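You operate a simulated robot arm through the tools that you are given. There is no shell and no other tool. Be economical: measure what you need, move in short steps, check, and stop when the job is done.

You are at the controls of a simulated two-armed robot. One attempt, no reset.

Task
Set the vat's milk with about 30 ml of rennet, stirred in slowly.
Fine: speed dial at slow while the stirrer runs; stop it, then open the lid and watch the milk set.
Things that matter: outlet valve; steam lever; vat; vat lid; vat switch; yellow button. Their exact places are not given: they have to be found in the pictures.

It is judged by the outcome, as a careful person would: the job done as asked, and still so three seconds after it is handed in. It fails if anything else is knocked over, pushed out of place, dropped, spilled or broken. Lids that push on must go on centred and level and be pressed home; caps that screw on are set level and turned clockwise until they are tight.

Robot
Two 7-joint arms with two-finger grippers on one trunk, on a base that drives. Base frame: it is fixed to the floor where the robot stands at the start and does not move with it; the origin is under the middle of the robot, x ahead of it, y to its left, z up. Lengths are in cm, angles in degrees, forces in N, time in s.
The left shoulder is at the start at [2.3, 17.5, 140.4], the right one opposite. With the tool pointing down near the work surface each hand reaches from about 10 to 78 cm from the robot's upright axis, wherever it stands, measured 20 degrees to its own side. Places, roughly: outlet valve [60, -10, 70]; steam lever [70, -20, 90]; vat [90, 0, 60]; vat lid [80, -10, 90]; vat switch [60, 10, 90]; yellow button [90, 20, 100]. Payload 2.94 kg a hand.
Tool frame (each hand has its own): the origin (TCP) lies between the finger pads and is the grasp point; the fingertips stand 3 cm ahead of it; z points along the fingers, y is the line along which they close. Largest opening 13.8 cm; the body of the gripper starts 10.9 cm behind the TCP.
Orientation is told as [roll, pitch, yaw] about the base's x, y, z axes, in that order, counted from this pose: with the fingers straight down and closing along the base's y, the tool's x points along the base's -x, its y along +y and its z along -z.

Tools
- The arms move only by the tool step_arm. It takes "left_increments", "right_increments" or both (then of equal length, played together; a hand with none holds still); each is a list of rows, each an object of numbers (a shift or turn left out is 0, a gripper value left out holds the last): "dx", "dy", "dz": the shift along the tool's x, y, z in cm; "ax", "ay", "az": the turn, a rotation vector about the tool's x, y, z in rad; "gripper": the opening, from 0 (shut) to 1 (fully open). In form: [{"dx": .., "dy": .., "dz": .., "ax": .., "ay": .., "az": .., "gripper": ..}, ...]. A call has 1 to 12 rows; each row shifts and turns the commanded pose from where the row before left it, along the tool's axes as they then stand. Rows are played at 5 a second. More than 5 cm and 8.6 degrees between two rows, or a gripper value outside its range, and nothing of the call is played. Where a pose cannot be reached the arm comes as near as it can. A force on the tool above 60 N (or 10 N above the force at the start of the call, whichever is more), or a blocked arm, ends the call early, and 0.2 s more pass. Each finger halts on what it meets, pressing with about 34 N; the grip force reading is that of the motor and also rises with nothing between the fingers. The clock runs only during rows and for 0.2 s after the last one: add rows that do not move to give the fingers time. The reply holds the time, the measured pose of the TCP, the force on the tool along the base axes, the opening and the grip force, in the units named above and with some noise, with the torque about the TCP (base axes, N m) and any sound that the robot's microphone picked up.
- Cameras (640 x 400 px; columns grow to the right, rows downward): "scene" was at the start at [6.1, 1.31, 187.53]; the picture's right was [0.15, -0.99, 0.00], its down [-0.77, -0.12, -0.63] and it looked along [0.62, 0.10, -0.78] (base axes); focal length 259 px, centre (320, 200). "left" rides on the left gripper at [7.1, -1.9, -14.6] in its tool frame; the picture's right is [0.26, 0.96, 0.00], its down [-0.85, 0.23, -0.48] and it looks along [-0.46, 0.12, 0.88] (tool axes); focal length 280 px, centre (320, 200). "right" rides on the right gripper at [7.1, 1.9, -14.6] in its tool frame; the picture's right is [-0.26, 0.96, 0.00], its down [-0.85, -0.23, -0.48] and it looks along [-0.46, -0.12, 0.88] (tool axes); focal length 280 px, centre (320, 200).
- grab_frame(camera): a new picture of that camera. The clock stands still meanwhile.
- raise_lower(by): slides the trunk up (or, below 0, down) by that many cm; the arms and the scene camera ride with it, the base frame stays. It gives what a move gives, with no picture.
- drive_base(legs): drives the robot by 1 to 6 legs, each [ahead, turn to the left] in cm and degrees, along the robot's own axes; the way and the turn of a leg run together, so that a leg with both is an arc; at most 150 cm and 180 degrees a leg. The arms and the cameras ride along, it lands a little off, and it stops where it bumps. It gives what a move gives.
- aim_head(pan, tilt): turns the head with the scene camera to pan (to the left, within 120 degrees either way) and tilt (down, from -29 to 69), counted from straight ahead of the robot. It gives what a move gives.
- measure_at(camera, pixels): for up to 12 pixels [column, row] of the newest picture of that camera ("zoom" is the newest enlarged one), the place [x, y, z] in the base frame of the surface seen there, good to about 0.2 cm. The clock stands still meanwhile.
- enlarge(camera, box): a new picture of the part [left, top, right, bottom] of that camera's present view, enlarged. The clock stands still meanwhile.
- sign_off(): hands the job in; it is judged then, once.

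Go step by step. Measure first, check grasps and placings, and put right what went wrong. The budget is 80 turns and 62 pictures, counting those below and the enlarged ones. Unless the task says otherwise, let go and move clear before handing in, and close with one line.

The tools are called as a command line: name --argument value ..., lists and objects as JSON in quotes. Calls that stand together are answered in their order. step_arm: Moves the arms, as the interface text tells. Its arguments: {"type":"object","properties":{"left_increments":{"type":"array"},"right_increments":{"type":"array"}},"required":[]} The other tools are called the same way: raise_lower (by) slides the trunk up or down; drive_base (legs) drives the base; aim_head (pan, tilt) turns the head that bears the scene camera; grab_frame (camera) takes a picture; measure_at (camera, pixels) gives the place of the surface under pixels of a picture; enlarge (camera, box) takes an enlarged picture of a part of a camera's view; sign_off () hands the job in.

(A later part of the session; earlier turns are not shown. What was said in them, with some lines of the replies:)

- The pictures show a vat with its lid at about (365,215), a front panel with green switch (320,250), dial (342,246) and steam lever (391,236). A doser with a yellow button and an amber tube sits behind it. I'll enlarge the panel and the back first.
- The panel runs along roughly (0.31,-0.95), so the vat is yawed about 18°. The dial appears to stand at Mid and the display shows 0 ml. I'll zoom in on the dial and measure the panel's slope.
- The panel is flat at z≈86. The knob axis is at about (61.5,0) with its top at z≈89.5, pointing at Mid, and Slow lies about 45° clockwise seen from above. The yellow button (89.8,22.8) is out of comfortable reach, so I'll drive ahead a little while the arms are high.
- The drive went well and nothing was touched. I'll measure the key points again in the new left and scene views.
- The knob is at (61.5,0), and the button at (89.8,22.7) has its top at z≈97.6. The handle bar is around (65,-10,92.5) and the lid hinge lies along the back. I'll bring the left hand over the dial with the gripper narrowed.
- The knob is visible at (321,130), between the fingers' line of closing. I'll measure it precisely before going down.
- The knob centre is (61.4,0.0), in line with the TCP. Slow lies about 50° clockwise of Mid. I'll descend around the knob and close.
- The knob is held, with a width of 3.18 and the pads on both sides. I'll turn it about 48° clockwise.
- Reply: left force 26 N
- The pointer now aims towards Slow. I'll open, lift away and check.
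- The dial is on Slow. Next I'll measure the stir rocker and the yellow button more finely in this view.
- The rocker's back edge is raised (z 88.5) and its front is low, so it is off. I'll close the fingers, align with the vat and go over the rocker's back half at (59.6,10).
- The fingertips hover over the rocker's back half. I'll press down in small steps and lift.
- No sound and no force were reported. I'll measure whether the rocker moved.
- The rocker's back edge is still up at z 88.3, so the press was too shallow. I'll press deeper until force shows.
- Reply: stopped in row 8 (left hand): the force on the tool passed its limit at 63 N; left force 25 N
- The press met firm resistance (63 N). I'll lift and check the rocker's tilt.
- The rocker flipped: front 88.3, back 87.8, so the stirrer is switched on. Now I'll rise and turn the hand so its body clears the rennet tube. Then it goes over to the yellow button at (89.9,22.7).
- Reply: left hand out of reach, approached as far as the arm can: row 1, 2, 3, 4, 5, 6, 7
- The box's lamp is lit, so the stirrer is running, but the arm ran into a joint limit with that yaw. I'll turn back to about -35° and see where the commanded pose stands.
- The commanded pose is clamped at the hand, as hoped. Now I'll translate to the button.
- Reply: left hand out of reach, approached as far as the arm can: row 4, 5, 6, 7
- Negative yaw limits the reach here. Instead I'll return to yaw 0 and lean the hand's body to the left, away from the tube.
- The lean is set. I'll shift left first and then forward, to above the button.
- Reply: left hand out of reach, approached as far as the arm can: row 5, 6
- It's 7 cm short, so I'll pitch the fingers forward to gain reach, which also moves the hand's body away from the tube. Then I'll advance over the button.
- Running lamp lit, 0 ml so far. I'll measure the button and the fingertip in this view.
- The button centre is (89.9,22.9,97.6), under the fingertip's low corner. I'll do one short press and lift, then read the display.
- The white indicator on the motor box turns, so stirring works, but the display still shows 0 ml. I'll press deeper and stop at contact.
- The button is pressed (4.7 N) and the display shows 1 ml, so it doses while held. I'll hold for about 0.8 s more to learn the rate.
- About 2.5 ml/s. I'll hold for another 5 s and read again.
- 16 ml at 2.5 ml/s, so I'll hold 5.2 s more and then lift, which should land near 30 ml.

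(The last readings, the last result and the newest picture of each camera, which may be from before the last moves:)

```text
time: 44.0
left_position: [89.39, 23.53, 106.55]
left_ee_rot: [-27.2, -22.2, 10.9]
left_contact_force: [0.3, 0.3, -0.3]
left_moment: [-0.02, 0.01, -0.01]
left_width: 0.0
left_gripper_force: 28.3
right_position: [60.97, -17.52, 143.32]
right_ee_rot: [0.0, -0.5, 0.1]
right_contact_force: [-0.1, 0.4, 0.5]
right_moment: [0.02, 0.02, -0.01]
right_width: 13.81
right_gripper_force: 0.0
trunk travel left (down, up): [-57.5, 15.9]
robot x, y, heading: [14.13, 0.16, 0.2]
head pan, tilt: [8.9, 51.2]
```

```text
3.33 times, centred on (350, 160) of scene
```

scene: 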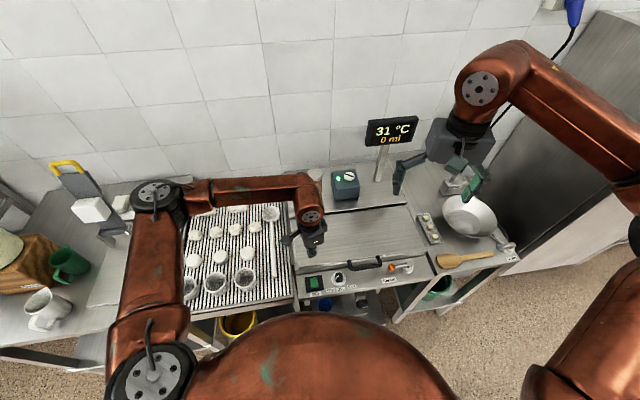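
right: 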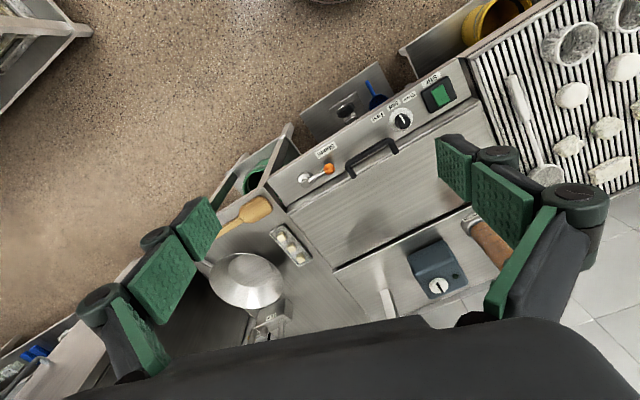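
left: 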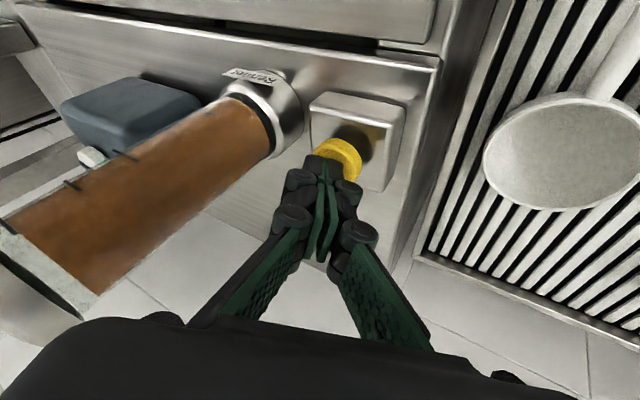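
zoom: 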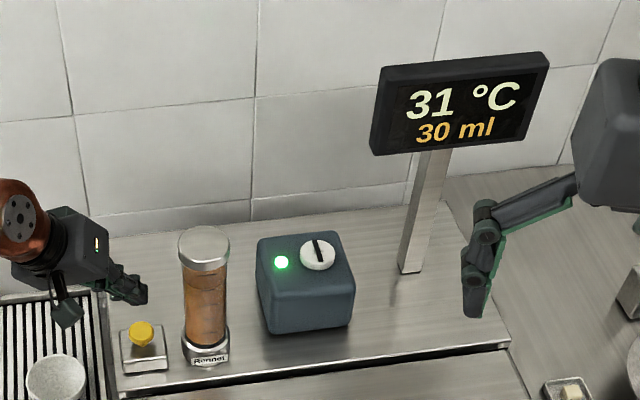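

The display reads exactly 30 ml, and the stirrer keeps running slowly. I'll retreat, straighten the hand and head back to the switch.

step_arm --left_increments '[{"dx": 3.65, "dz": -1.63}, {"dx": 3.65, "dz": -1.63}, {"ay": 0.14}, {"ay": 0.14}, {"ay": 0.14}, {"ax": -0.145}, {"ax": -0.145}, {"ax": -0.145}, {"az": -0.105}, {"az": -0.105}, {"az": -0.105}, {}]'

```text
time: 46.6
left_position: [81.68, 23.46, 106.59]
left_ee_rot: [-0.3, -0.5, 18.2]
left_contact_force: [0.2, 0.0, -0.3]
left_moment: [-0.03, -0.01, 0.01]
left_width: 0.0
left_gripper_force: 28.2
right_position: [60.98, -17.44, 143.36]
right_ee_rot: [0.1, -0.5, 0.2]
right_contact_force: [-0.4, 0.2, -0.3]
right_moment: [-0.01, -0.02, 0.0]
right_width: 13.78
right_gripper_force: 0.0
trunk travel left (down, up): [-57.5, 15.9]
robot x, y, heading: [14.08, 0.09, -0.3]
head pan, tilt: [8.9, 51.2]
```

The hand is straight again. I'll move over the rocker's raised front half at (56.3,8.6).

step_arm --left_increments '[{"dx": 4.1, "dy": -0.9}, {"dx": 4.1, "dy": -0.9}, {"dx": 4.1, "dy": -0.9}, {"dx": 4.1, "dy": -0.9}, {"dx": 4.1, "dy": -0.9}, {"dx": 4.1, "dy": -0.9}, {"dx": 4.1, "dy": -0.9}, {"dz": 4.35}, {"dz": 4.35}, {"dz": 4.35}, {}]'

grab_frame --camera "left"

enlarge --camera "scene" --box '[260, 100, 440, 220]'

```text
time: 49.0
left_position: [56.42, 8.58, 93.32]
left_ee_rot: [-0.3, -0.6, 18.1]
left_contact_force: [-0.1, 0.6, 0.1]
left_moment: [0.0, -0.02, 0.02]
left_width: 0.0
left_gripper_force: 28.6
right_position: [60.99, -17.3, 143.29]
right_ee_rot: [0.1, -0.5, 0.2]
right_contact_force: [0.0, 0.1, 0.2]
right_moment: [-0.03, 0.01, -0.02]
right_width: 13.81
right_gripper_force: 0.0
trunk travel left (down, up): [-57.5, 15.9]
robot x, y, heading: [14.13, -0.02, -0.2]
head pan, tilt: [8.9, 51.2]
```

```text
27 pictures are left
```

left: 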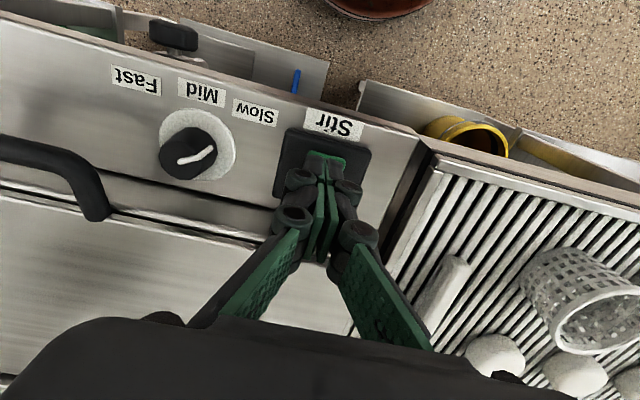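

```text
3.33 times, centred on (350, 160) of scene
```

zoom: 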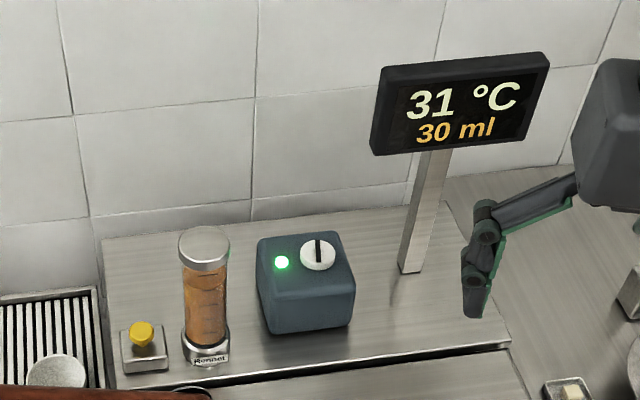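

The tips are over the rocker's front half, and the stirrer still runs with 30 ml in. While it mixes a few seconds longer, I'll lower the right hand with fingers closed above the lid, ready for the handle.

step_arm --right_increments '[{"dz": 4, "gripper": 0}, {"dz": 4}, {"dz": 4}, {"dz": 4}, {"dz": 4}, {"dz": 4}, {"dz": 4}, {"dz": 4}, {"dz": 3}, {"az": -0.105}, {"az": -0.105}, {"az": -0.105}]'

step_arm --right_increments '[{"ay": -0.14}, {"ay": -0.14}, {"ay": -0.14}, {"ay": -0.14}, {"ay": -0.14}, {"ay": -0.14}, {}]'

```text
time: 51.6
left_position: [56.31, 8.57, 93.36]
left_ee_rot: [-0.3, -0.7, 18.0]
left_contact_force: [0.0, 0.6, -0.1]
left_moment: [0.03, -0.01, -0.01]
left_width: 0.02
left_gripper_force: 28.6
right_position: [61.23, -17.28, 108.39]
right_ee_rot: [-0.1, -0.5, 18.2]
right_contact_force: [0.2, 0.9, 0.2]
right_moment: [-0.01, -0.03, 0.03]
right_width: 0.02
right_gripper_force: 28.8
trunk travel left (down, up): [-57.5, 15.9]
robot x, y, heading: [14.04, -0.35, -0.1]
head pan, tilt: [8.9, 51.2]
```

```text
time: 53.2
left_position: [56.45, 8.54, 93.37]
left_ee_rot: [-0.3, -0.7, 18.1]
left_contact_force: [0.3, 0.0, 0.3]
left_moment: [-0.03, 0.04, 0.01]
left_width: 0.0
left_gripper_force: 28.5
right_position: [61.38, -17.26, 108.27]
right_ee_rot: [-0.1, -48.7, 18.1]
right_contact_force: [-0.7, -0.1, 0.2]
right_moment: [0.0, 0.02, -0.09]
right_width: 0.0
right_gripper_force: 27.9
trunk travel left (down, up): [-57.5, 15.9]
robot x, y, heading: [13.68, -0.16, 0.1]
head pan, tilt: [8.9, 51.2]
```

Both hands are as commanded. I'll stop the stirrer now by pressing the rocker's front half.

step_arm --left_increments '[{"dz": 2}, {"dz": 0.5}, {"dz": 0.3}, {"dz": 0.3}, {"dz": 0.3}, {"dz": 0.3}, {}]'

step_arm --left_increments '[{"dz": -3}, {"dz": -4}, {"dz": -4}, {}]'

grab_frame --camera "left"

enlarge --camera "scene" --box '[260, 100, 440, 220]'

```text
time: 54.4
left_position: [56.56, 8.49, 90.45]
left_ee_rot: [-0.2, -0.5, 18.3]
left_contact_force: [-15.0, 10.5, 33.6]
left_moment: [0.44, 0.05, 0.18]
left_width: 0.61
left_gripper_force: 28.7
right_position: [61.22, -17.34, 108.37]
right_ee_rot: [-0.2, -48.7, 18.4]
right_contact_force: [0.1, -0.1, -0.1]
right_moment: [0.04, 0.03, 0.03]
right_width: 0.0
right_gripper_force: 28.9
trunk travel left (down, up): [-57.5, 15.9]
robot x, y, heading: [14.26, -0.17, 0.0]
head pan, tilt: [8.9, 51.2]
stopped in row 6 (left hand): the force on the tool passed its limit at 67 N (the readings are from after the stop); the commanded pose is now the measured one
```

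```text
time: 55.4
left_position: [56.64, 8.5, 101.27]
left_ee_rot: [-0.5, -0.8, 18.2]
left_contact_force: [0.3, 0.0, 0.1]
left_moment: [-0.02, -0.03, 0.02]
left_width: 0.02
left_gripper_force: 28.5
right_position: [61.39, -17.36, 108.26]
right_ee_rot: [-0.1, -48.6, 18.3]
right_contact_force: [0.2, 0.0, 0.0]
right_moment: [0.02, 0.0, -0.01]
right_width: 0.0
right_gripper_force: 28.5
trunk travel left (down, up): [-57.5, 15.9]
robot x, y, heading: [14.41, -0.44, -0.1]
head pan, tilt: [8.9, 51.2]
```

```text
25 pictures are left
```

left: 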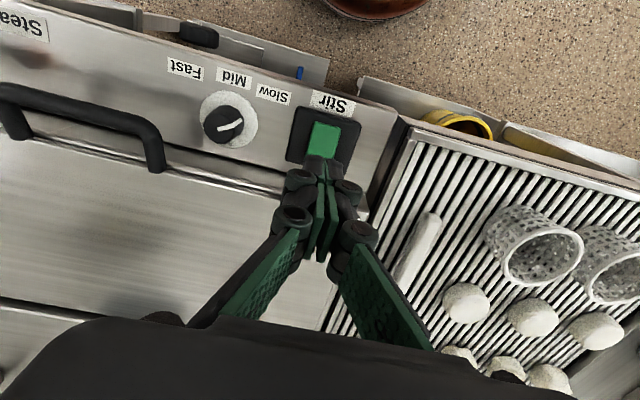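

```text
3.33 times, centred on (350, 160) of scene
```

zoom: 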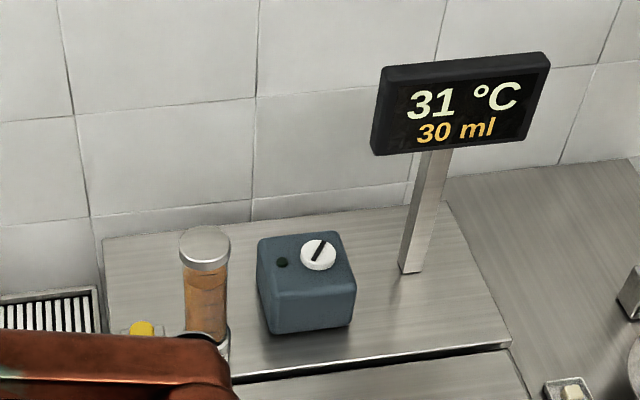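

The lamp is out, so the stirrer has stopped with 30 ml dosed. I'll measure the handle bar in the left view before moving the right hand.

measure_at --camera "left" --pixels '[[80, 113], [80, 103], [80, 122], [145, 128], [155, 165], [155, 150], [120, 190], [20, 130], [100, 160], [30, 56]]'

step_arm --left_increments '[{"dz": -4}, {"dz": -4}, {"dz": -4}, {"dz": -4}, {"dy": 4.5}, {"dy": 4.5}, {"dy": 4.5}, {"dy": 4.5}, {}]' --right_increments '[{"ay": -0.14}, {"ay": -0.14}, {"ay": -0.14}, {"ay": -0.14}, {"ay": -0.14}, {}, {}, {}, {}]'

grab_frame --camera "scene"

```text
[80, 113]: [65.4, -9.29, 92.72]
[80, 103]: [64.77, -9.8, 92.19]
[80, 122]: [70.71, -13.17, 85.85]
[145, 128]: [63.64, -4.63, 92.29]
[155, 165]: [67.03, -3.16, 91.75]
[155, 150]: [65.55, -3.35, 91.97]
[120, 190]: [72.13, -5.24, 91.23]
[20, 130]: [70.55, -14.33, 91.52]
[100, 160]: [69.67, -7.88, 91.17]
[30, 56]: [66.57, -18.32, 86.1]
```

```text
time: 57.4
left_position: [50.65, 25.36, 117.24]
left_ee_rot: [-0.3, -0.8, 18.1]
left_contact_force: [0.5, -0.4, 0.5]
left_moment: [0.04, 0.03, -0.04]
left_width: 0.01
left_gripper_force: 28.1
right_position: [61.26, -13.0, 109.07]
right_ee_rot: [25.8, -85.0, -2.9]
right_contact_force: [0.9, -0.6, -0.6]
right_moment: [0.02, -0.04, 0.06]
right_width: 0.0
right_gripper_force: 28.4
right hand out of reach, approached as far as the arm can: row 1, 2, 3
trunk travel left (down, up): [-57.5, 15.9]
robot x, y, heading: [14.01, -0.19, 0.0]
head pan, tilt: [8.9, 51.2]
```

```text
23 pictures are left
```

scene: 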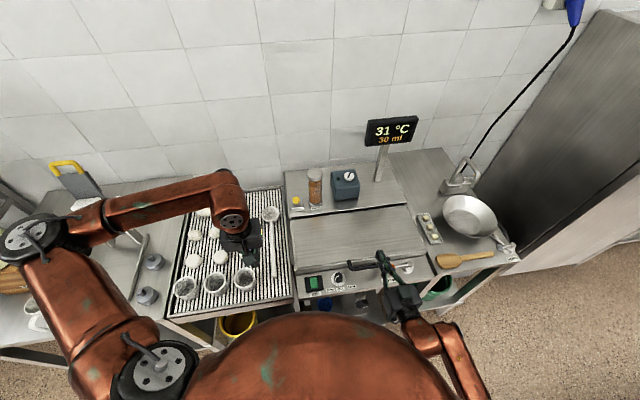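

The right hand now points forward, roughly along the vat's depth, ready to hook under the bar. I'll back the base off 14 cm to give the folded arm room.

drive_base --legs '[[-14, 0]]'

step_arm --right_increments '[{"dx": 4}, {"dx": 4}, {"dx": 4}, {"dx": 4}, {"dx": 3.5}, {}]'

grab_frame --camera "right"

grab_frame --camera "scene"

```text
time: 58.7
left_position: [36.52, 25.61, 117.16]
left_ee_rot: [-0.6, -0.8, 18.3]
left_contact_force: [-0.1, 0.8, 0.1]
left_moment: [-0.02, -0.02, -0.02]
left_width: 0.03
left_gripper_force: 28.2
right_position: [47.02, -12.94, 109.21]
right_ee_rot: [24.7, -85.1, -1.7]
right_contact_force: [-0.8, -0.3, 0.3]
right_moment: [-0.02, 0.01, -0.02]
right_width: 0.02
right_gripper_force: 28.3
trunk travel left (down, up): [-57.5, 15.9]
robot x, y, heading: [0.28, 0.02, -0.2]
head pan, tilt: [8.9, 51.2]
```

```text
time: 60.1
left_position: [36.65, 25.54, 117.15]
left_ee_rot: [-0.4, -0.9, 18.1]
left_contact_force: [0.7, 0.9, -0.4]
left_moment: [-0.03, -0.05, -0.02]
left_width: 0.0
left_gripper_force: 28.8
right_position: [46.33, -15.23, 90.07]
right_ee_rot: [29.4, -84.9, -6.0]
right_contact_force: [-0.5, 0.0, -0.5]
right_moment: [0.01, 0.01, 0.0]
right_width: 0.0
right_gripper_force: 28.7
right hand out of reach, approached as far as the arm can: row 2, 3, 4, 5
trunk travel left (down, up): [-57.5, 15.9]
robot x, y, heading: [-0.03, 0.42, -0.0]
head pan, tilt: [8.9, 51.2]
```

```text
22 pictures are left
```

right: 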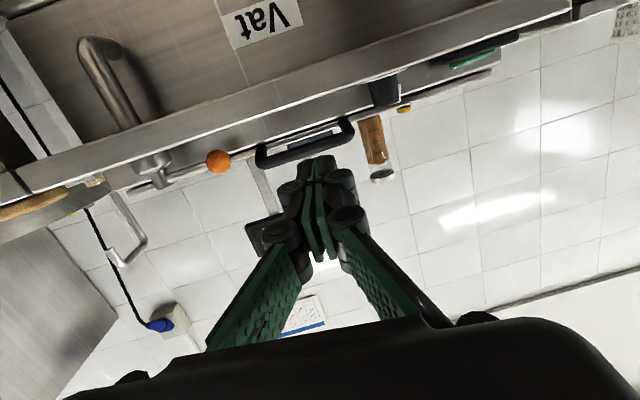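

```text
21 pictures are left
```

scene: 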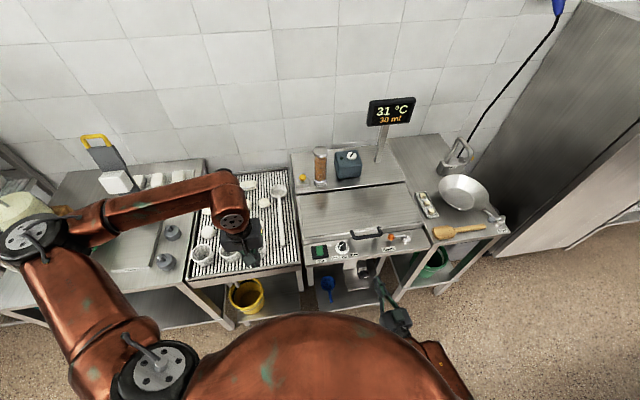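

The right camera shows the bar at (310,150), with the fingertips lined up in front of and below it. I'll advance most of the way and check.

step_arm --right_increments '[{"dz": 3.5, "dy": -0.45}, {"dz": 3.5, "dy": -0.45}, {"dz": 3.5, "dy": -0.45}, {"dz": 3.0, "dy": -0.45}, {}]'

grab_frame --camera "right"

enlarge --camera "scene" --box '[300, 200, 460, 300]'

```text
time: 61.3
left_position: [36.56, 25.64, 117.28]
left_ee_rot: [-0.4, -0.8, 18.3]
left_contact_force: [0.1, 0.4, -0.2]
left_moment: [0.01, -0.01, -0.01]
left_width: 0.01
left_gripper_force: 28.2
right_position: [59.38, -11.76, 88.97]
right_ee_rot: [25.0, -85.1, -2.1]
right_contact_force: [0.5, -1.2, 0.3]
right_moment: [0.03, 0.0, 0.0]
right_width: 0.0
right_gripper_force: 28.6
trunk travel left (down, up): [-57.5, 15.9]
robot x, y, heading: [-0.11, -0.03, 0.0]
head pan, tilt: [8.9, 51.2]
```

```text
20 pictures are left
```

right: 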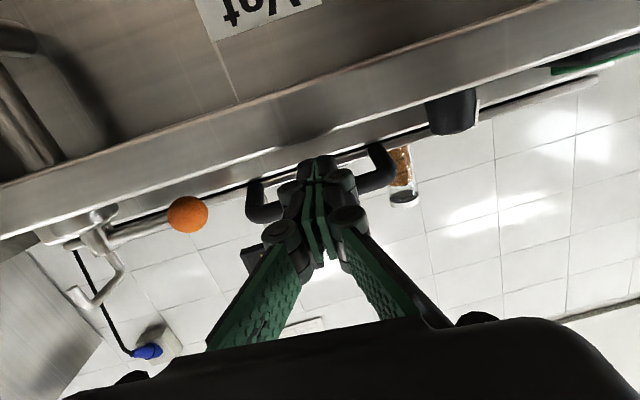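

```text
4.00 times, centred on (380, 250) of scene
```

zoom: 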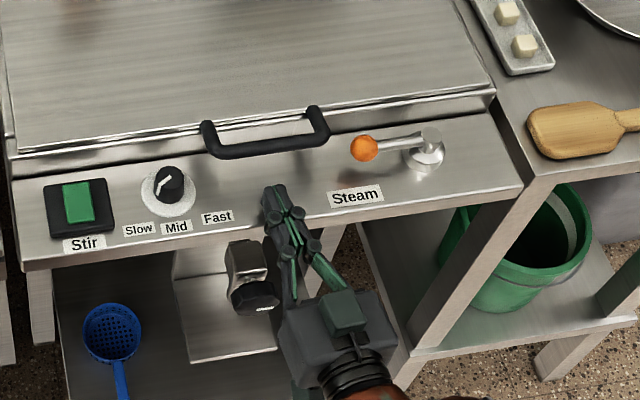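

The fingertips are centred in front of and below the bar, with clearance to the panel and the steam lever. I'll slide under the bar.

step_arm --right_increments '[{"dz": 3.1, "dy": -0.28, "dx": -0.2}, {"dz": 3.1, "dy": -0.28, "dx": -0.2}, {}]'

enlarge --camera "scene" --box '[300, 200, 460, 300]'

```text
time: 62.1
left_position: [36.75, 25.58, 117.08]
left_ee_rot: [-0.4, -0.8, 18.2]
left_contact_force: [-0.8, -0.2, 0.7]
left_moment: [0.05, -0.02, 0.03]
left_width: 0.0
left_gripper_force: 28.4
right_position: [65.39, -9.75, 88.85]
right_ee_rot: [25.0, -85.1, -2.2]
right_contact_force: [0.1, -0.4, -0.5]
right_moment: [0.02, 0.0, 0.0]
right_width: 0.0
right_gripper_force: 28.1
trunk travel left (down, up): [-57.5, 15.9]
robot x, y, heading: [0.3, -0.02, -0.1]
head pan, tilt: [8.9, 51.2]
```

```text
4.00 times, centred on (380, 250) of scene
```

zoom: 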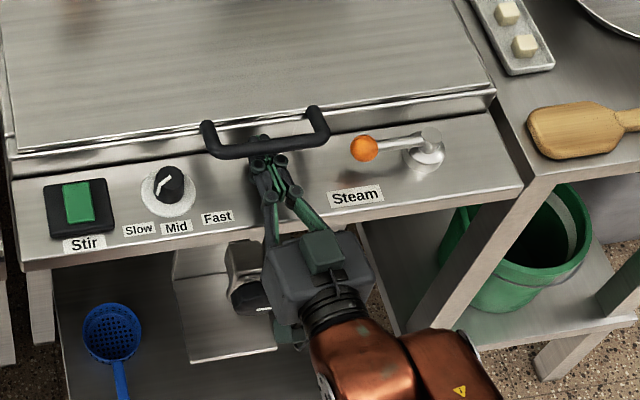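

The fingers sit under the bar's middle. I'll lift along the lid's arc gently to about 20° and check forces.

step_arm --right_increments '[{"dx": -1.5, "dz": -0.12, "dy": 0.06}, {"dx": -1.6, "dz": -0.12, "dy": 0.06}, {"dx": -1.6, "dz": -0.12, "dy": 0.06}, {"dx": -1.6, "dz": -0.12, "dy": 0.06}, {"dx": -1.63, "dz": 0.33, "dy": 0.02}, {"dx": -1.63, "dz": 0.33, "dy": 0.02}, {"dx": -1.63, "dz": 0.33, "dy": 0.02}, {}]'

grab_frame --camera "scene"

```text
time: 63.9
left_position: [36.68, 25.58, 117.07]
left_ee_rot: [-0.5, -0.9, 18.2]
left_contact_force: [-0.6, -0.9, -0.3]
left_moment: [0.01, 0.04, 0.01]
left_width: 0.0
left_gripper_force: 28.4
right_position: [66.82, -9.21, 100.04]
right_ee_rot: [24.8, -85.1, -1.9]
right_contact_force: [1.8, -1.4, -4.2]
right_moment: [-0.02, 0.01, -0.05]
right_width: 0.02
right_gripper_force: 27.9
trunk travel left (down, up): [-57.5, 15.9]
robot x, y, heading: [-0.08, -0.09, 0.2]
head pan, tilt: [8.9, 51.2]
```

```text
17 pictures are left
```

scene: 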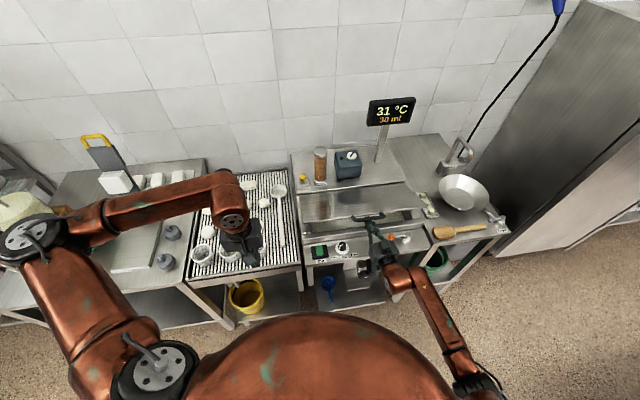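

The lid rises easily, with only about 4 N on the fingers. I'll follow the arc up to about 60°.

step_arm --right_increments '[{"dx": -2.24, "dz": 0.97}, {"dx": -2.24, "dz": 0.97}, {"dx": -2.11, "dz": 1.28, "dy": -0.03}, {"dx": -2.11, "dz": 1.28, "dy": -0.03}, {"dx": -1.79, "dz": 1.66, "dy": -0.07}, {"dx": -1.79, "dz": 1.66, "dy": -0.07}, {"dx": -1.49, "dz": 2.19, "dy": -0.13}, {"dx": -1.49, "dz": 2.19, "dy": -0.13}, {}]'

grab_frame --camera "scene"

grab_frame --camera "right"

```text
time: 65.9
left_position: [36.79, 25.52, 117.16]
left_ee_rot: [-0.4, -0.8, 18.1]
left_contact_force: [0.2, -0.4, 0.0]
left_moment: [-0.04, -0.01, 0.0]
left_width: 0.0
left_gripper_force: 28.6
right_position: [79.3, -5.04, 114.17]
right_ee_rot: [25.2, -85.1, -2.2]
right_contact_force: [0.3, -0.2, -5.6]
right_moment: [0.0, 0.02, -0.07]
right_width: 0.0
right_gripper_force: 28.9
trunk travel left (down, up): [-57.5, 15.9]
robot x, y, heading: [0.35, 0.17, 0.0]
head pan, tilt: [8.9, 51.2]
```

```text
16 pictures are left
```

scene: 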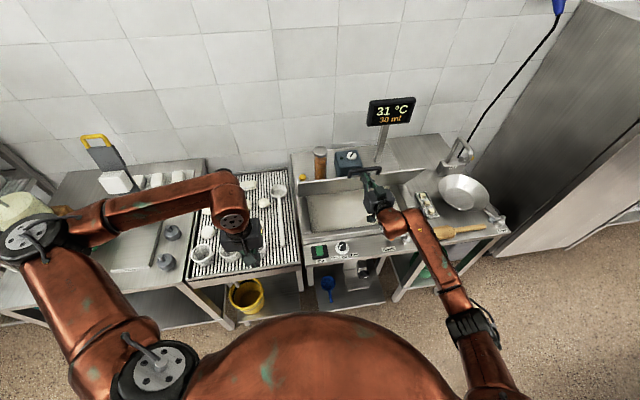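

```text
15 pictures are left
```

right: 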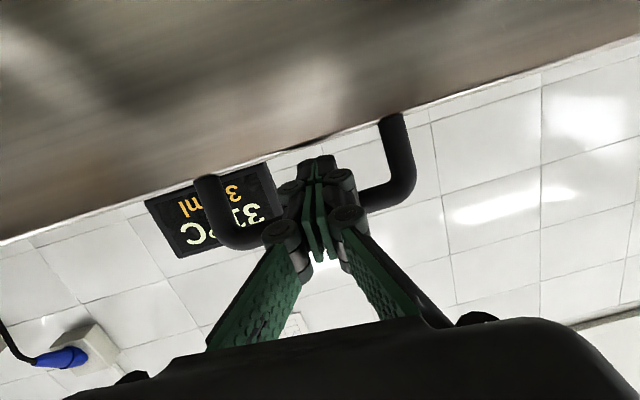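

The lid stands at about 60–65° and the milk is visible. The bar sits near the knuckles, so I'll carry on along the arc to about 80°.

step_arm --right_increments '[{"dx": -1.21, "dz": 2.5, "dy": -0.16}, {"dx": -1.21, "dz": 2.5, "dy": -0.16}, {"dx": -0.67, "dz": 2.6, "dy": -0.19}, {"dx": -0.67, "dz": 2.6, "dy": -0.19}, {}]'

grab_frame --camera "scene"

grab_frame --camera "right"

```text
time: 67.1
left_position: [36.77, 25.5, 117.15]
left_ee_rot: [-0.4, -0.7, 18.2]
left_contact_force: [0.1, -0.3, -0.7]
left_moment: [0.01, -0.03, 0.01]
left_width: 0.0
left_gripper_force: 28.4
right_position: [89.38, -1.77, 117.02]
right_ee_rot: [24.3, -84.9, -1.6]
right_contact_force: [1.3, 0.8, -11.4]
right_moment: [-0.09, 0.05, -0.13]
right_width: 0.64
right_gripper_force: 28.3
trunk travel left (down, up): [-57.5, 15.9]
robot x, y, heading: [-0.12, 0.02, 0.2]
head pan, tilt: [8.9, 51.2]
```

```text
14 pictures are left
```

scene: 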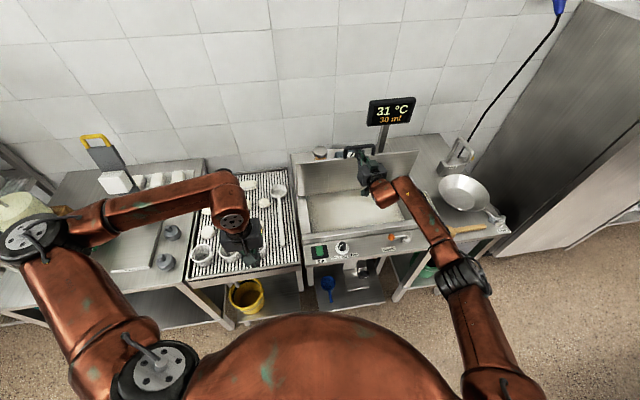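

```text
13 pictures are left
```

right: 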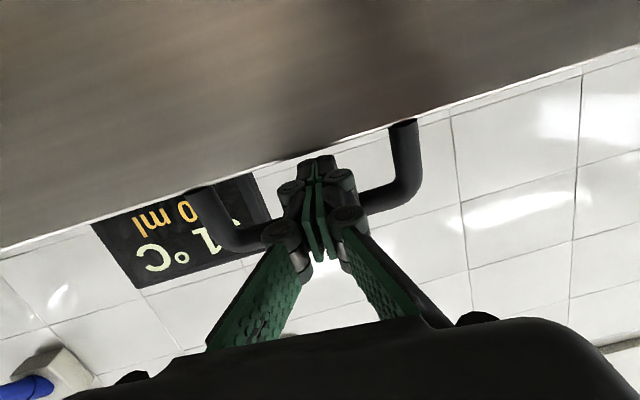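

The lid is near upright, though the fingers were pried a little (0.64). I'll measure the lid's angle and how near the tube it is.

enlarge --camera "scene" --box '[270, 120, 450, 240]'

measure_at --camera "scene" --pixels '[[297, 165], [300, 190], [330, 162], [332, 188], [418, 153], [414, 172], [346, 150], [385, 148], [320, 150], [340, 215], [370, 205]]'

measure_at --camera "right" --pixels '[[410, 150], [405, 125], [380, 195], [228, 235], [208, 200], [500, 85], [500, 20], [320, 100], [320, 40], [60, 225], [315, 163]]'

```text
3.33 times, centred on (360, 180) of scene
```

zoom: 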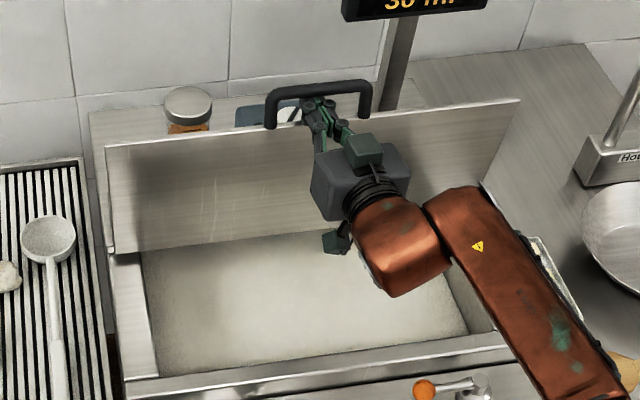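

```text
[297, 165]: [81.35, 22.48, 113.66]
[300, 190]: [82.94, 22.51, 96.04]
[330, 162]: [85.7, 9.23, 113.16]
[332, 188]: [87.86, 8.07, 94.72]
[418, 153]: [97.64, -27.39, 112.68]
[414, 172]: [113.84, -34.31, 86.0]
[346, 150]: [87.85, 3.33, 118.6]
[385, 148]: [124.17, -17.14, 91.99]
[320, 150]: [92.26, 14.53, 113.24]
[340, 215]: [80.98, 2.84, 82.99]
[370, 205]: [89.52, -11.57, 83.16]
```

```text
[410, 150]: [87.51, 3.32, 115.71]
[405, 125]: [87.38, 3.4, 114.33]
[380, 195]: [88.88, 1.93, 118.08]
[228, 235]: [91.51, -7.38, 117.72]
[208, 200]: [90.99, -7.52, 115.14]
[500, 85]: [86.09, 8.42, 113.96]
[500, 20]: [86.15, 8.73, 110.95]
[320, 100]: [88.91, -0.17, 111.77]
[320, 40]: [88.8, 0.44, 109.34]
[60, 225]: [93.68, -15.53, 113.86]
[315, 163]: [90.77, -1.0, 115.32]
```

The lid is about 5° short of vertical (hinge n≈86.3, top edge n≈84.2), and the tube is still about 5 cm behind it. I'll push the bar ahead 3 cm gently so it leans just past vertical.

step_arm --right_increments '[{"dz": 0.75, "dx": 0.1, "dy": -0.06}, {"dz": 0.75, "dx": 0.0, "dy": -0.06}, {"dz": 0.75, "dx": 0.0, "dy": -0.06}, {"dz": 0.75, "dx": 0.0, "dy": -0.06}, {}]'

enlarge --camera "scene" --box '[270, 120, 450, 240]'

measure_at --camera "zoom" --pixels '[[120, 155], [120, 240], [200, 150], [200, 230], [500, 110], [272, 115], [365, 100], [190, 100], [480, 160]]'

```text
time: 68.3
left_position: [36.64, 25.53, 117.16]
left_ee_rot: [-0.4, -0.8, 18.1]
left_contact_force: [0.6, 0.2, -0.4]
left_moment: [0.02, 0.01, -0.01]
left_width: 0.01
left_gripper_force: 28.6
right_position: [92.16, -0.68, 116.77]
right_ee_rot: [25.7, -85.2, -2.9]
right_contact_force: [-0.3, 0.1, -0.5]
right_moment: [-0.03, -0.01, -0.01]
right_width: 0.0
right_gripper_force: 28.1
trunk travel left (down, up): [-57.5, 15.9]
robot x, y, heading: [0.44, 0.25, -0.2]
head pan, tilt: [8.9, 51.2]
```

```text
3.33 times, centred on (360, 180) of scene
```

zoom: 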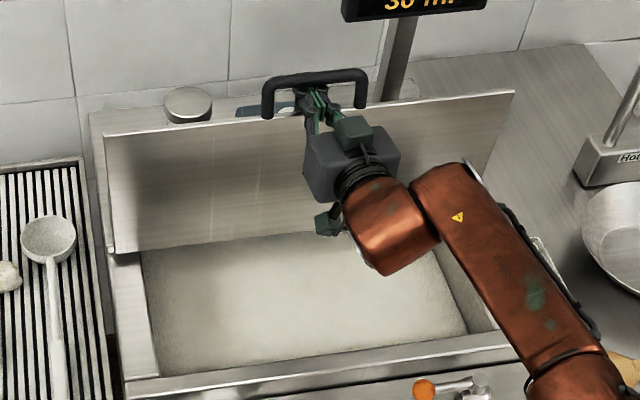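

```text
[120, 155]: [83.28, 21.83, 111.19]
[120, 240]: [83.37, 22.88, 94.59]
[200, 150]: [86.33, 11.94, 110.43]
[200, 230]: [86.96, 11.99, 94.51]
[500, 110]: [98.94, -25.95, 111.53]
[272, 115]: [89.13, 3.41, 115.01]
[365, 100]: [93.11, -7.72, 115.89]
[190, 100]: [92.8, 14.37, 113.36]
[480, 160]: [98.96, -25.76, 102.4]
```

It's about 2° before vertical and the force on the tool is nearly zero. I'll push another 2 cm while watching the force.

step_arm --right_increments '[{"dz": 0.5, "dy": -0.04}, {"dz": 0.5, "dy": -0.04}, {"dz": 0.5, "dy": -0.04}, {"dz": 0.5, "dy": -0.04}, {}]'

enlarge --camera "scene" --box '[270, 120, 450, 240]'

measure_at --camera "zoom" --pixels '[[120, 155], [120, 240], [200, 150], [200, 230], [500, 110], [272, 115], [365, 100], [480, 160]]'

```text
time: 69.5
left_position: [36.73, 25.52, 117.12]
left_ee_rot: [-0.3, -0.8, 18.3]
left_contact_force: [0.0, -0.5, -0.2]
left_moment: [0.0, 0.01, 0.01]
left_width: 0.0
left_gripper_force: 28.1
right_position: [93.93, -0.17, 116.63]
right_ee_rot: [24.7, -85.1, -1.7]
right_contact_force: [0.7, -0.1, -0.7]
right_moment: [0.01, 0.0, 0.02]
right_width: 0.0
right_gripper_force: 28.9
trunk travel left (down, up): [-57.5, 15.9]
robot x, y, heading: [0.01, 0.18, 0.2]
head pan, tilt: [8.9, 51.2]
```

```text
3.33 times, centred on (360, 180) of scene
```

zoom: 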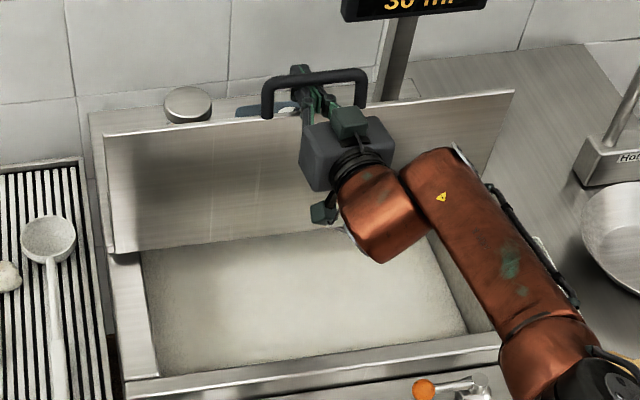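

```text
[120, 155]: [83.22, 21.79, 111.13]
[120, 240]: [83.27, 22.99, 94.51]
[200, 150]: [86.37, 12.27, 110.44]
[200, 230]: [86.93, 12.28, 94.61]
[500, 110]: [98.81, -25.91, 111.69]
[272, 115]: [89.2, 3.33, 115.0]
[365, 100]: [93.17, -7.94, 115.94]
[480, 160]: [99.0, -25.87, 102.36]
```

The hand went 2 cm further with no force and the lid stayed put, so it stands open by itself. I'll withdraw slowly straight back.

step_arm --right_increments '[{"dz": -1.0, "dx": 0.1, "dy": 0.08}, {"dz": -1.0, "dx": 0.1, "dy": 0.08}, {"dz": -1.0, "dx": 0.1, "dy": 0.08}, {"dz": -1.0, "dx": 0.08, "dy": 0.08}, {"dz": -1.5, "dx": 0.12, "dy": 0.12}, {"dz": -1.5, "dx": 0.12, "dy": 0.12}, {"dz": -2, "dx": 0.16, "dy": 0.16}, {}]'

enlarge --camera "scene" --box '[270, 120, 450, 240]'

measure_at --camera "zoom" --pixels '[[120, 155], [120, 240], [200, 150], [200, 230]]'

```text
time: 71.3
left_position: [36.7, 25.53, 117.24]
left_ee_rot: [-0.4, -0.8, 18.2]
left_contact_force: [0.0, -0.2, -0.4]
left_moment: [-0.02, 0.05, 0.01]
left_width: 0.0
left_gripper_force: 28.1
right_position: [85.55, -2.82, 116.56]
right_ee_rot: [24.4, -85.1, -1.5]
right_contact_force: [0.7, -0.4, -0.5]
right_moment: [0.03, -0.02, 0.0]
right_width: 0.0
right_gripper_force: 28.7
trunk travel left (down, up): [-57.5, 15.9]
robot x, y, heading: [0.3, -0.1, -0.2]
head pan, tilt: [8.9, 51.2]
```

```text
3.33 times, centred on (360, 180) of scene
```

zoom: 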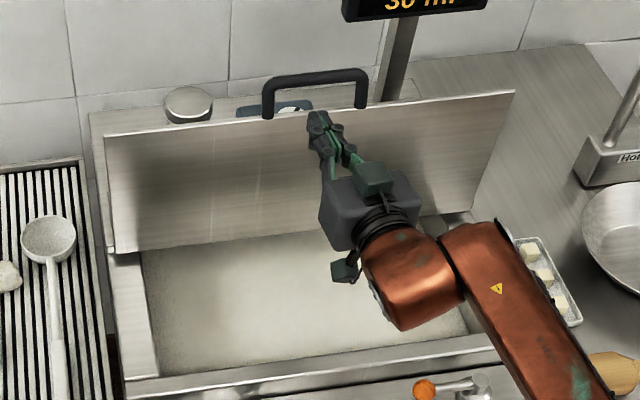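

```text
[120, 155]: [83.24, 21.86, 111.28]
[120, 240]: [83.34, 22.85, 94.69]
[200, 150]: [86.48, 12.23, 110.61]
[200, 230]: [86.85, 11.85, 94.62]
```

The hand is clear of the bar and the lid stays upright. I'll pull back further and let the milk set.

step_arm --right_increments '[{"dz": -4}, {"dz": -4}, {"dz": -4}, {"dz": -4}, {"dz": -4}, {"dz": -4}, {"dz": -4}, {}, {}, {}, {}, {}]'

step_arm --right_increments '[{}, {}, {}, {}, {}, {}, {}, {}, {}, {}, {}, {}]'

grab_frame --camera "scene"

enlarge --camera "scene" --box '[280, 80, 460, 260]'

```text
time: 73.9
left_position: [36.64, 25.47, 117.15]
left_ee_rot: [-0.4, -0.9, 18.3]
left_contact_force: [0.1, -0.6, -0.3]
left_moment: [0.01, -0.03, 0.05]
left_width: 0.02
left_gripper_force: 28.0
right_position: [59.66, -14.02, 118.76]
right_ee_rot: [25.0, -85.1, -2.0]
right_contact_force: [-0.4, -0.5, 0.3]
right_moment: [-0.01, -0.04, 0.0]
right_width: 0.01
right_gripper_force: 28.1
trunk travel left (down, up): [-57.5, 15.9]
robot x, y, heading: [0.11, 0.03, -0.2]
head pan, tilt: [8.9, 51.2]
```

```text
time: 76.5
left_position: [36.67, 25.55, 117.07]
left_ee_rot: [-0.4, -0.8, 18.2]
left_contact_force: [-0.3, -0.1, 1.0]
left_moment: [0.01, -0.03, 0.03]
left_width: 0.0
left_gripper_force: 29.2
right_position: [59.63, -13.93, 118.77]
right_ee_rot: [24.8, -85.1, -1.9]
right_contact_force: [0.8, 0.7, 0.2]
right_moment: [0.01, -0.01, 0.02]
right_width: 0.02
right_gripper_force: 28.5
trunk travel left (down, up): [-57.5, 15.9]
robot x, y, heading: [0.16, -0.11, -0.0]
head pan, tilt: [8.9, 51.2]
```

```text
8 pictures are left
```

scene: 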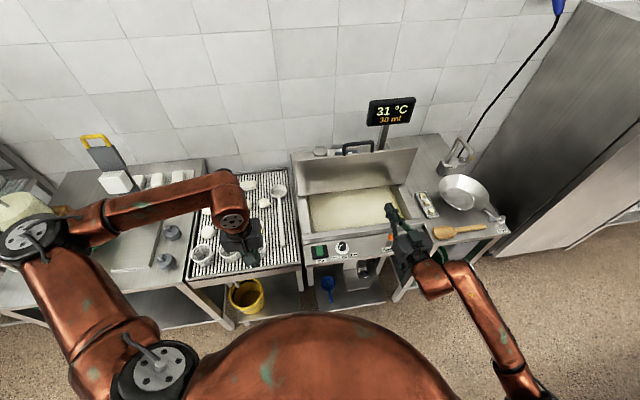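

```text
2.22 times, centred on (370, 170) of scene
```

zoom: 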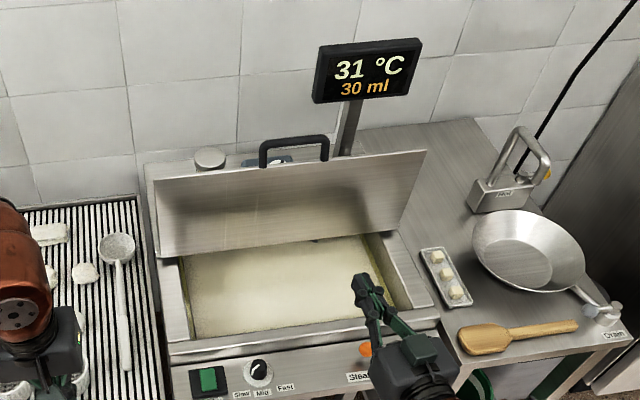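

The milk turns creamy and yellowish whey shows at the edges, so it's setting. I'll wait some more and look again.

step_arm --right_increments '[{}, {}, {}, {}, {}, {}, {}, {}, {}, {}, {}, {}]'

step_arm --right_increments '[{}, {}, {}, {}, {}, {}, {}, {}, {}, {}, {}, {}]'

step_arm --right_increments '[{}, {}, {}, {}, {}, {}, {}, {}, {}, {}, {}, {}]'

step_arm --right_increments '[{}, {}, {}, {}, {}, {}, {}, {}, {}, {}, {}, {}]'

enlarge --camera "scene" --box '[280, 80, 460, 260]'

```text
time: 79.1
left_position: [36.65, 25.59, 117.31]
left_ee_rot: [-0.4, -0.8, 18.1]
left_contact_force: [0.3, 0.6, 0.8]
left_moment: [0.02, -0.02, 0.01]
left_width: 0.0
left_gripper_force: 28.5
right_position: [59.81, -13.79, 118.83]
right_ee_rot: [24.9, -85.2, -1.8]
right_contact_force: [-0.6, -0.7, 0.7]
right_moment: [-0.04, -0.01, 0.01]
right_width: 0.0
right_gripper_force: 28.7
trunk travel left (down, up): [-57.5, 15.9]
robot x, y, heading: [0.03, 0.1, -0.0]
head pan, tilt: [8.9, 51.2]
```

```text
time: 81.7
left_position: [36.67, 25.5, 117.13]
left_ee_rot: [-0.4, -0.8, 18.2]
left_contact_force: [1.2, 0.4, 0.8]
left_moment: [-0.01, -0.02, -0.01]
left_width: 0.0
left_gripper_force: 28.4
right_position: [59.68, -13.92, 118.81]
right_ee_rot: [24.8, -85.1, -1.9]
right_contact_force: [-0.4, 0.0, -0.2]
right_moment: [0.01, 0.03, 0.04]
right_width: 0.01
right_gripper_force: 28.6
trunk travel left (down, up): [-57.5, 15.9]
robot x, y, heading: [-0.12, 0.1, -0.1]
head pan, tilt: [8.9, 51.2]
```

```text
time: 84.3
left_position: [36.69, 25.59, 117.17]
left_ee_rot: [-0.4, -0.8, 18.2]
left_contact_force: [-0.4, -0.4, -0.9]
left_moment: [-0.01, 0.0, 0.05]
left_width: 0.01
left_gripper_force: 29.0
right_position: [59.65, -13.97, 118.78]
right_ee_rot: [24.8, -85.1, -1.9]
right_contact_force: [-0.3, 0.3, 0.6]
right_moment: [0.01, 0.03, 0.01]
right_width: 0.03
right_gripper_force: 28.2
trunk travel left (down, up): [-57.5, 15.9]
robot x, y, heading: [-0.15, 0.19, -0.0]
head pan, tilt: [8.9, 51.2]
```

```text
time: 86.9
left_position: [36.6, 25.69, 117.16]
left_ee_rot: [-0.4, -0.8, 18.2]
left_contact_force: [-0.5, -0.3, -0.7]
left_moment: [-0.01, -0.01, 0.04]
left_width: 0.0
left_gripper_force: 28.5
right_position: [59.55, -13.93, 118.7]
right_ee_rot: [24.7, -85.1, -1.9]
right_contact_force: [0.5, -0.5, 0.3]
right_moment: [-0.04, 0.02, 0.0]
right_width: 0.0
right_gripper_force: 28.4
trunk travel left (down, up): [-57.5, 15.9]
robot x, y, heading: [0.49, 0.1, 0.1]
head pan, tilt: [8.9, 51.2]
```

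```text
2.22 times, centred on (370, 170) of scene
```

zoom: 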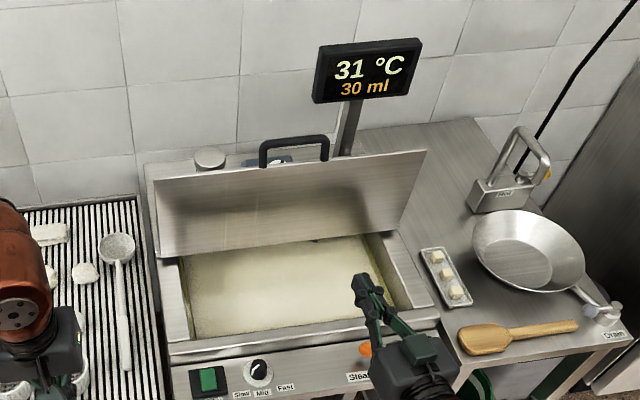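

The surface looks the same as 10 s ago: one firm curd with whey at the edge. The display reads 30 ml, the stirrer is off, the dial is on Slow, the lid is standing open and both hands are clear, so I'm handing it in.

sign_off

```text
The job is handed in.
```

The milk has set: 30 ml of rennet went in with the stirrer on Slow, then I stopped the stirrer and left the lid standing open.
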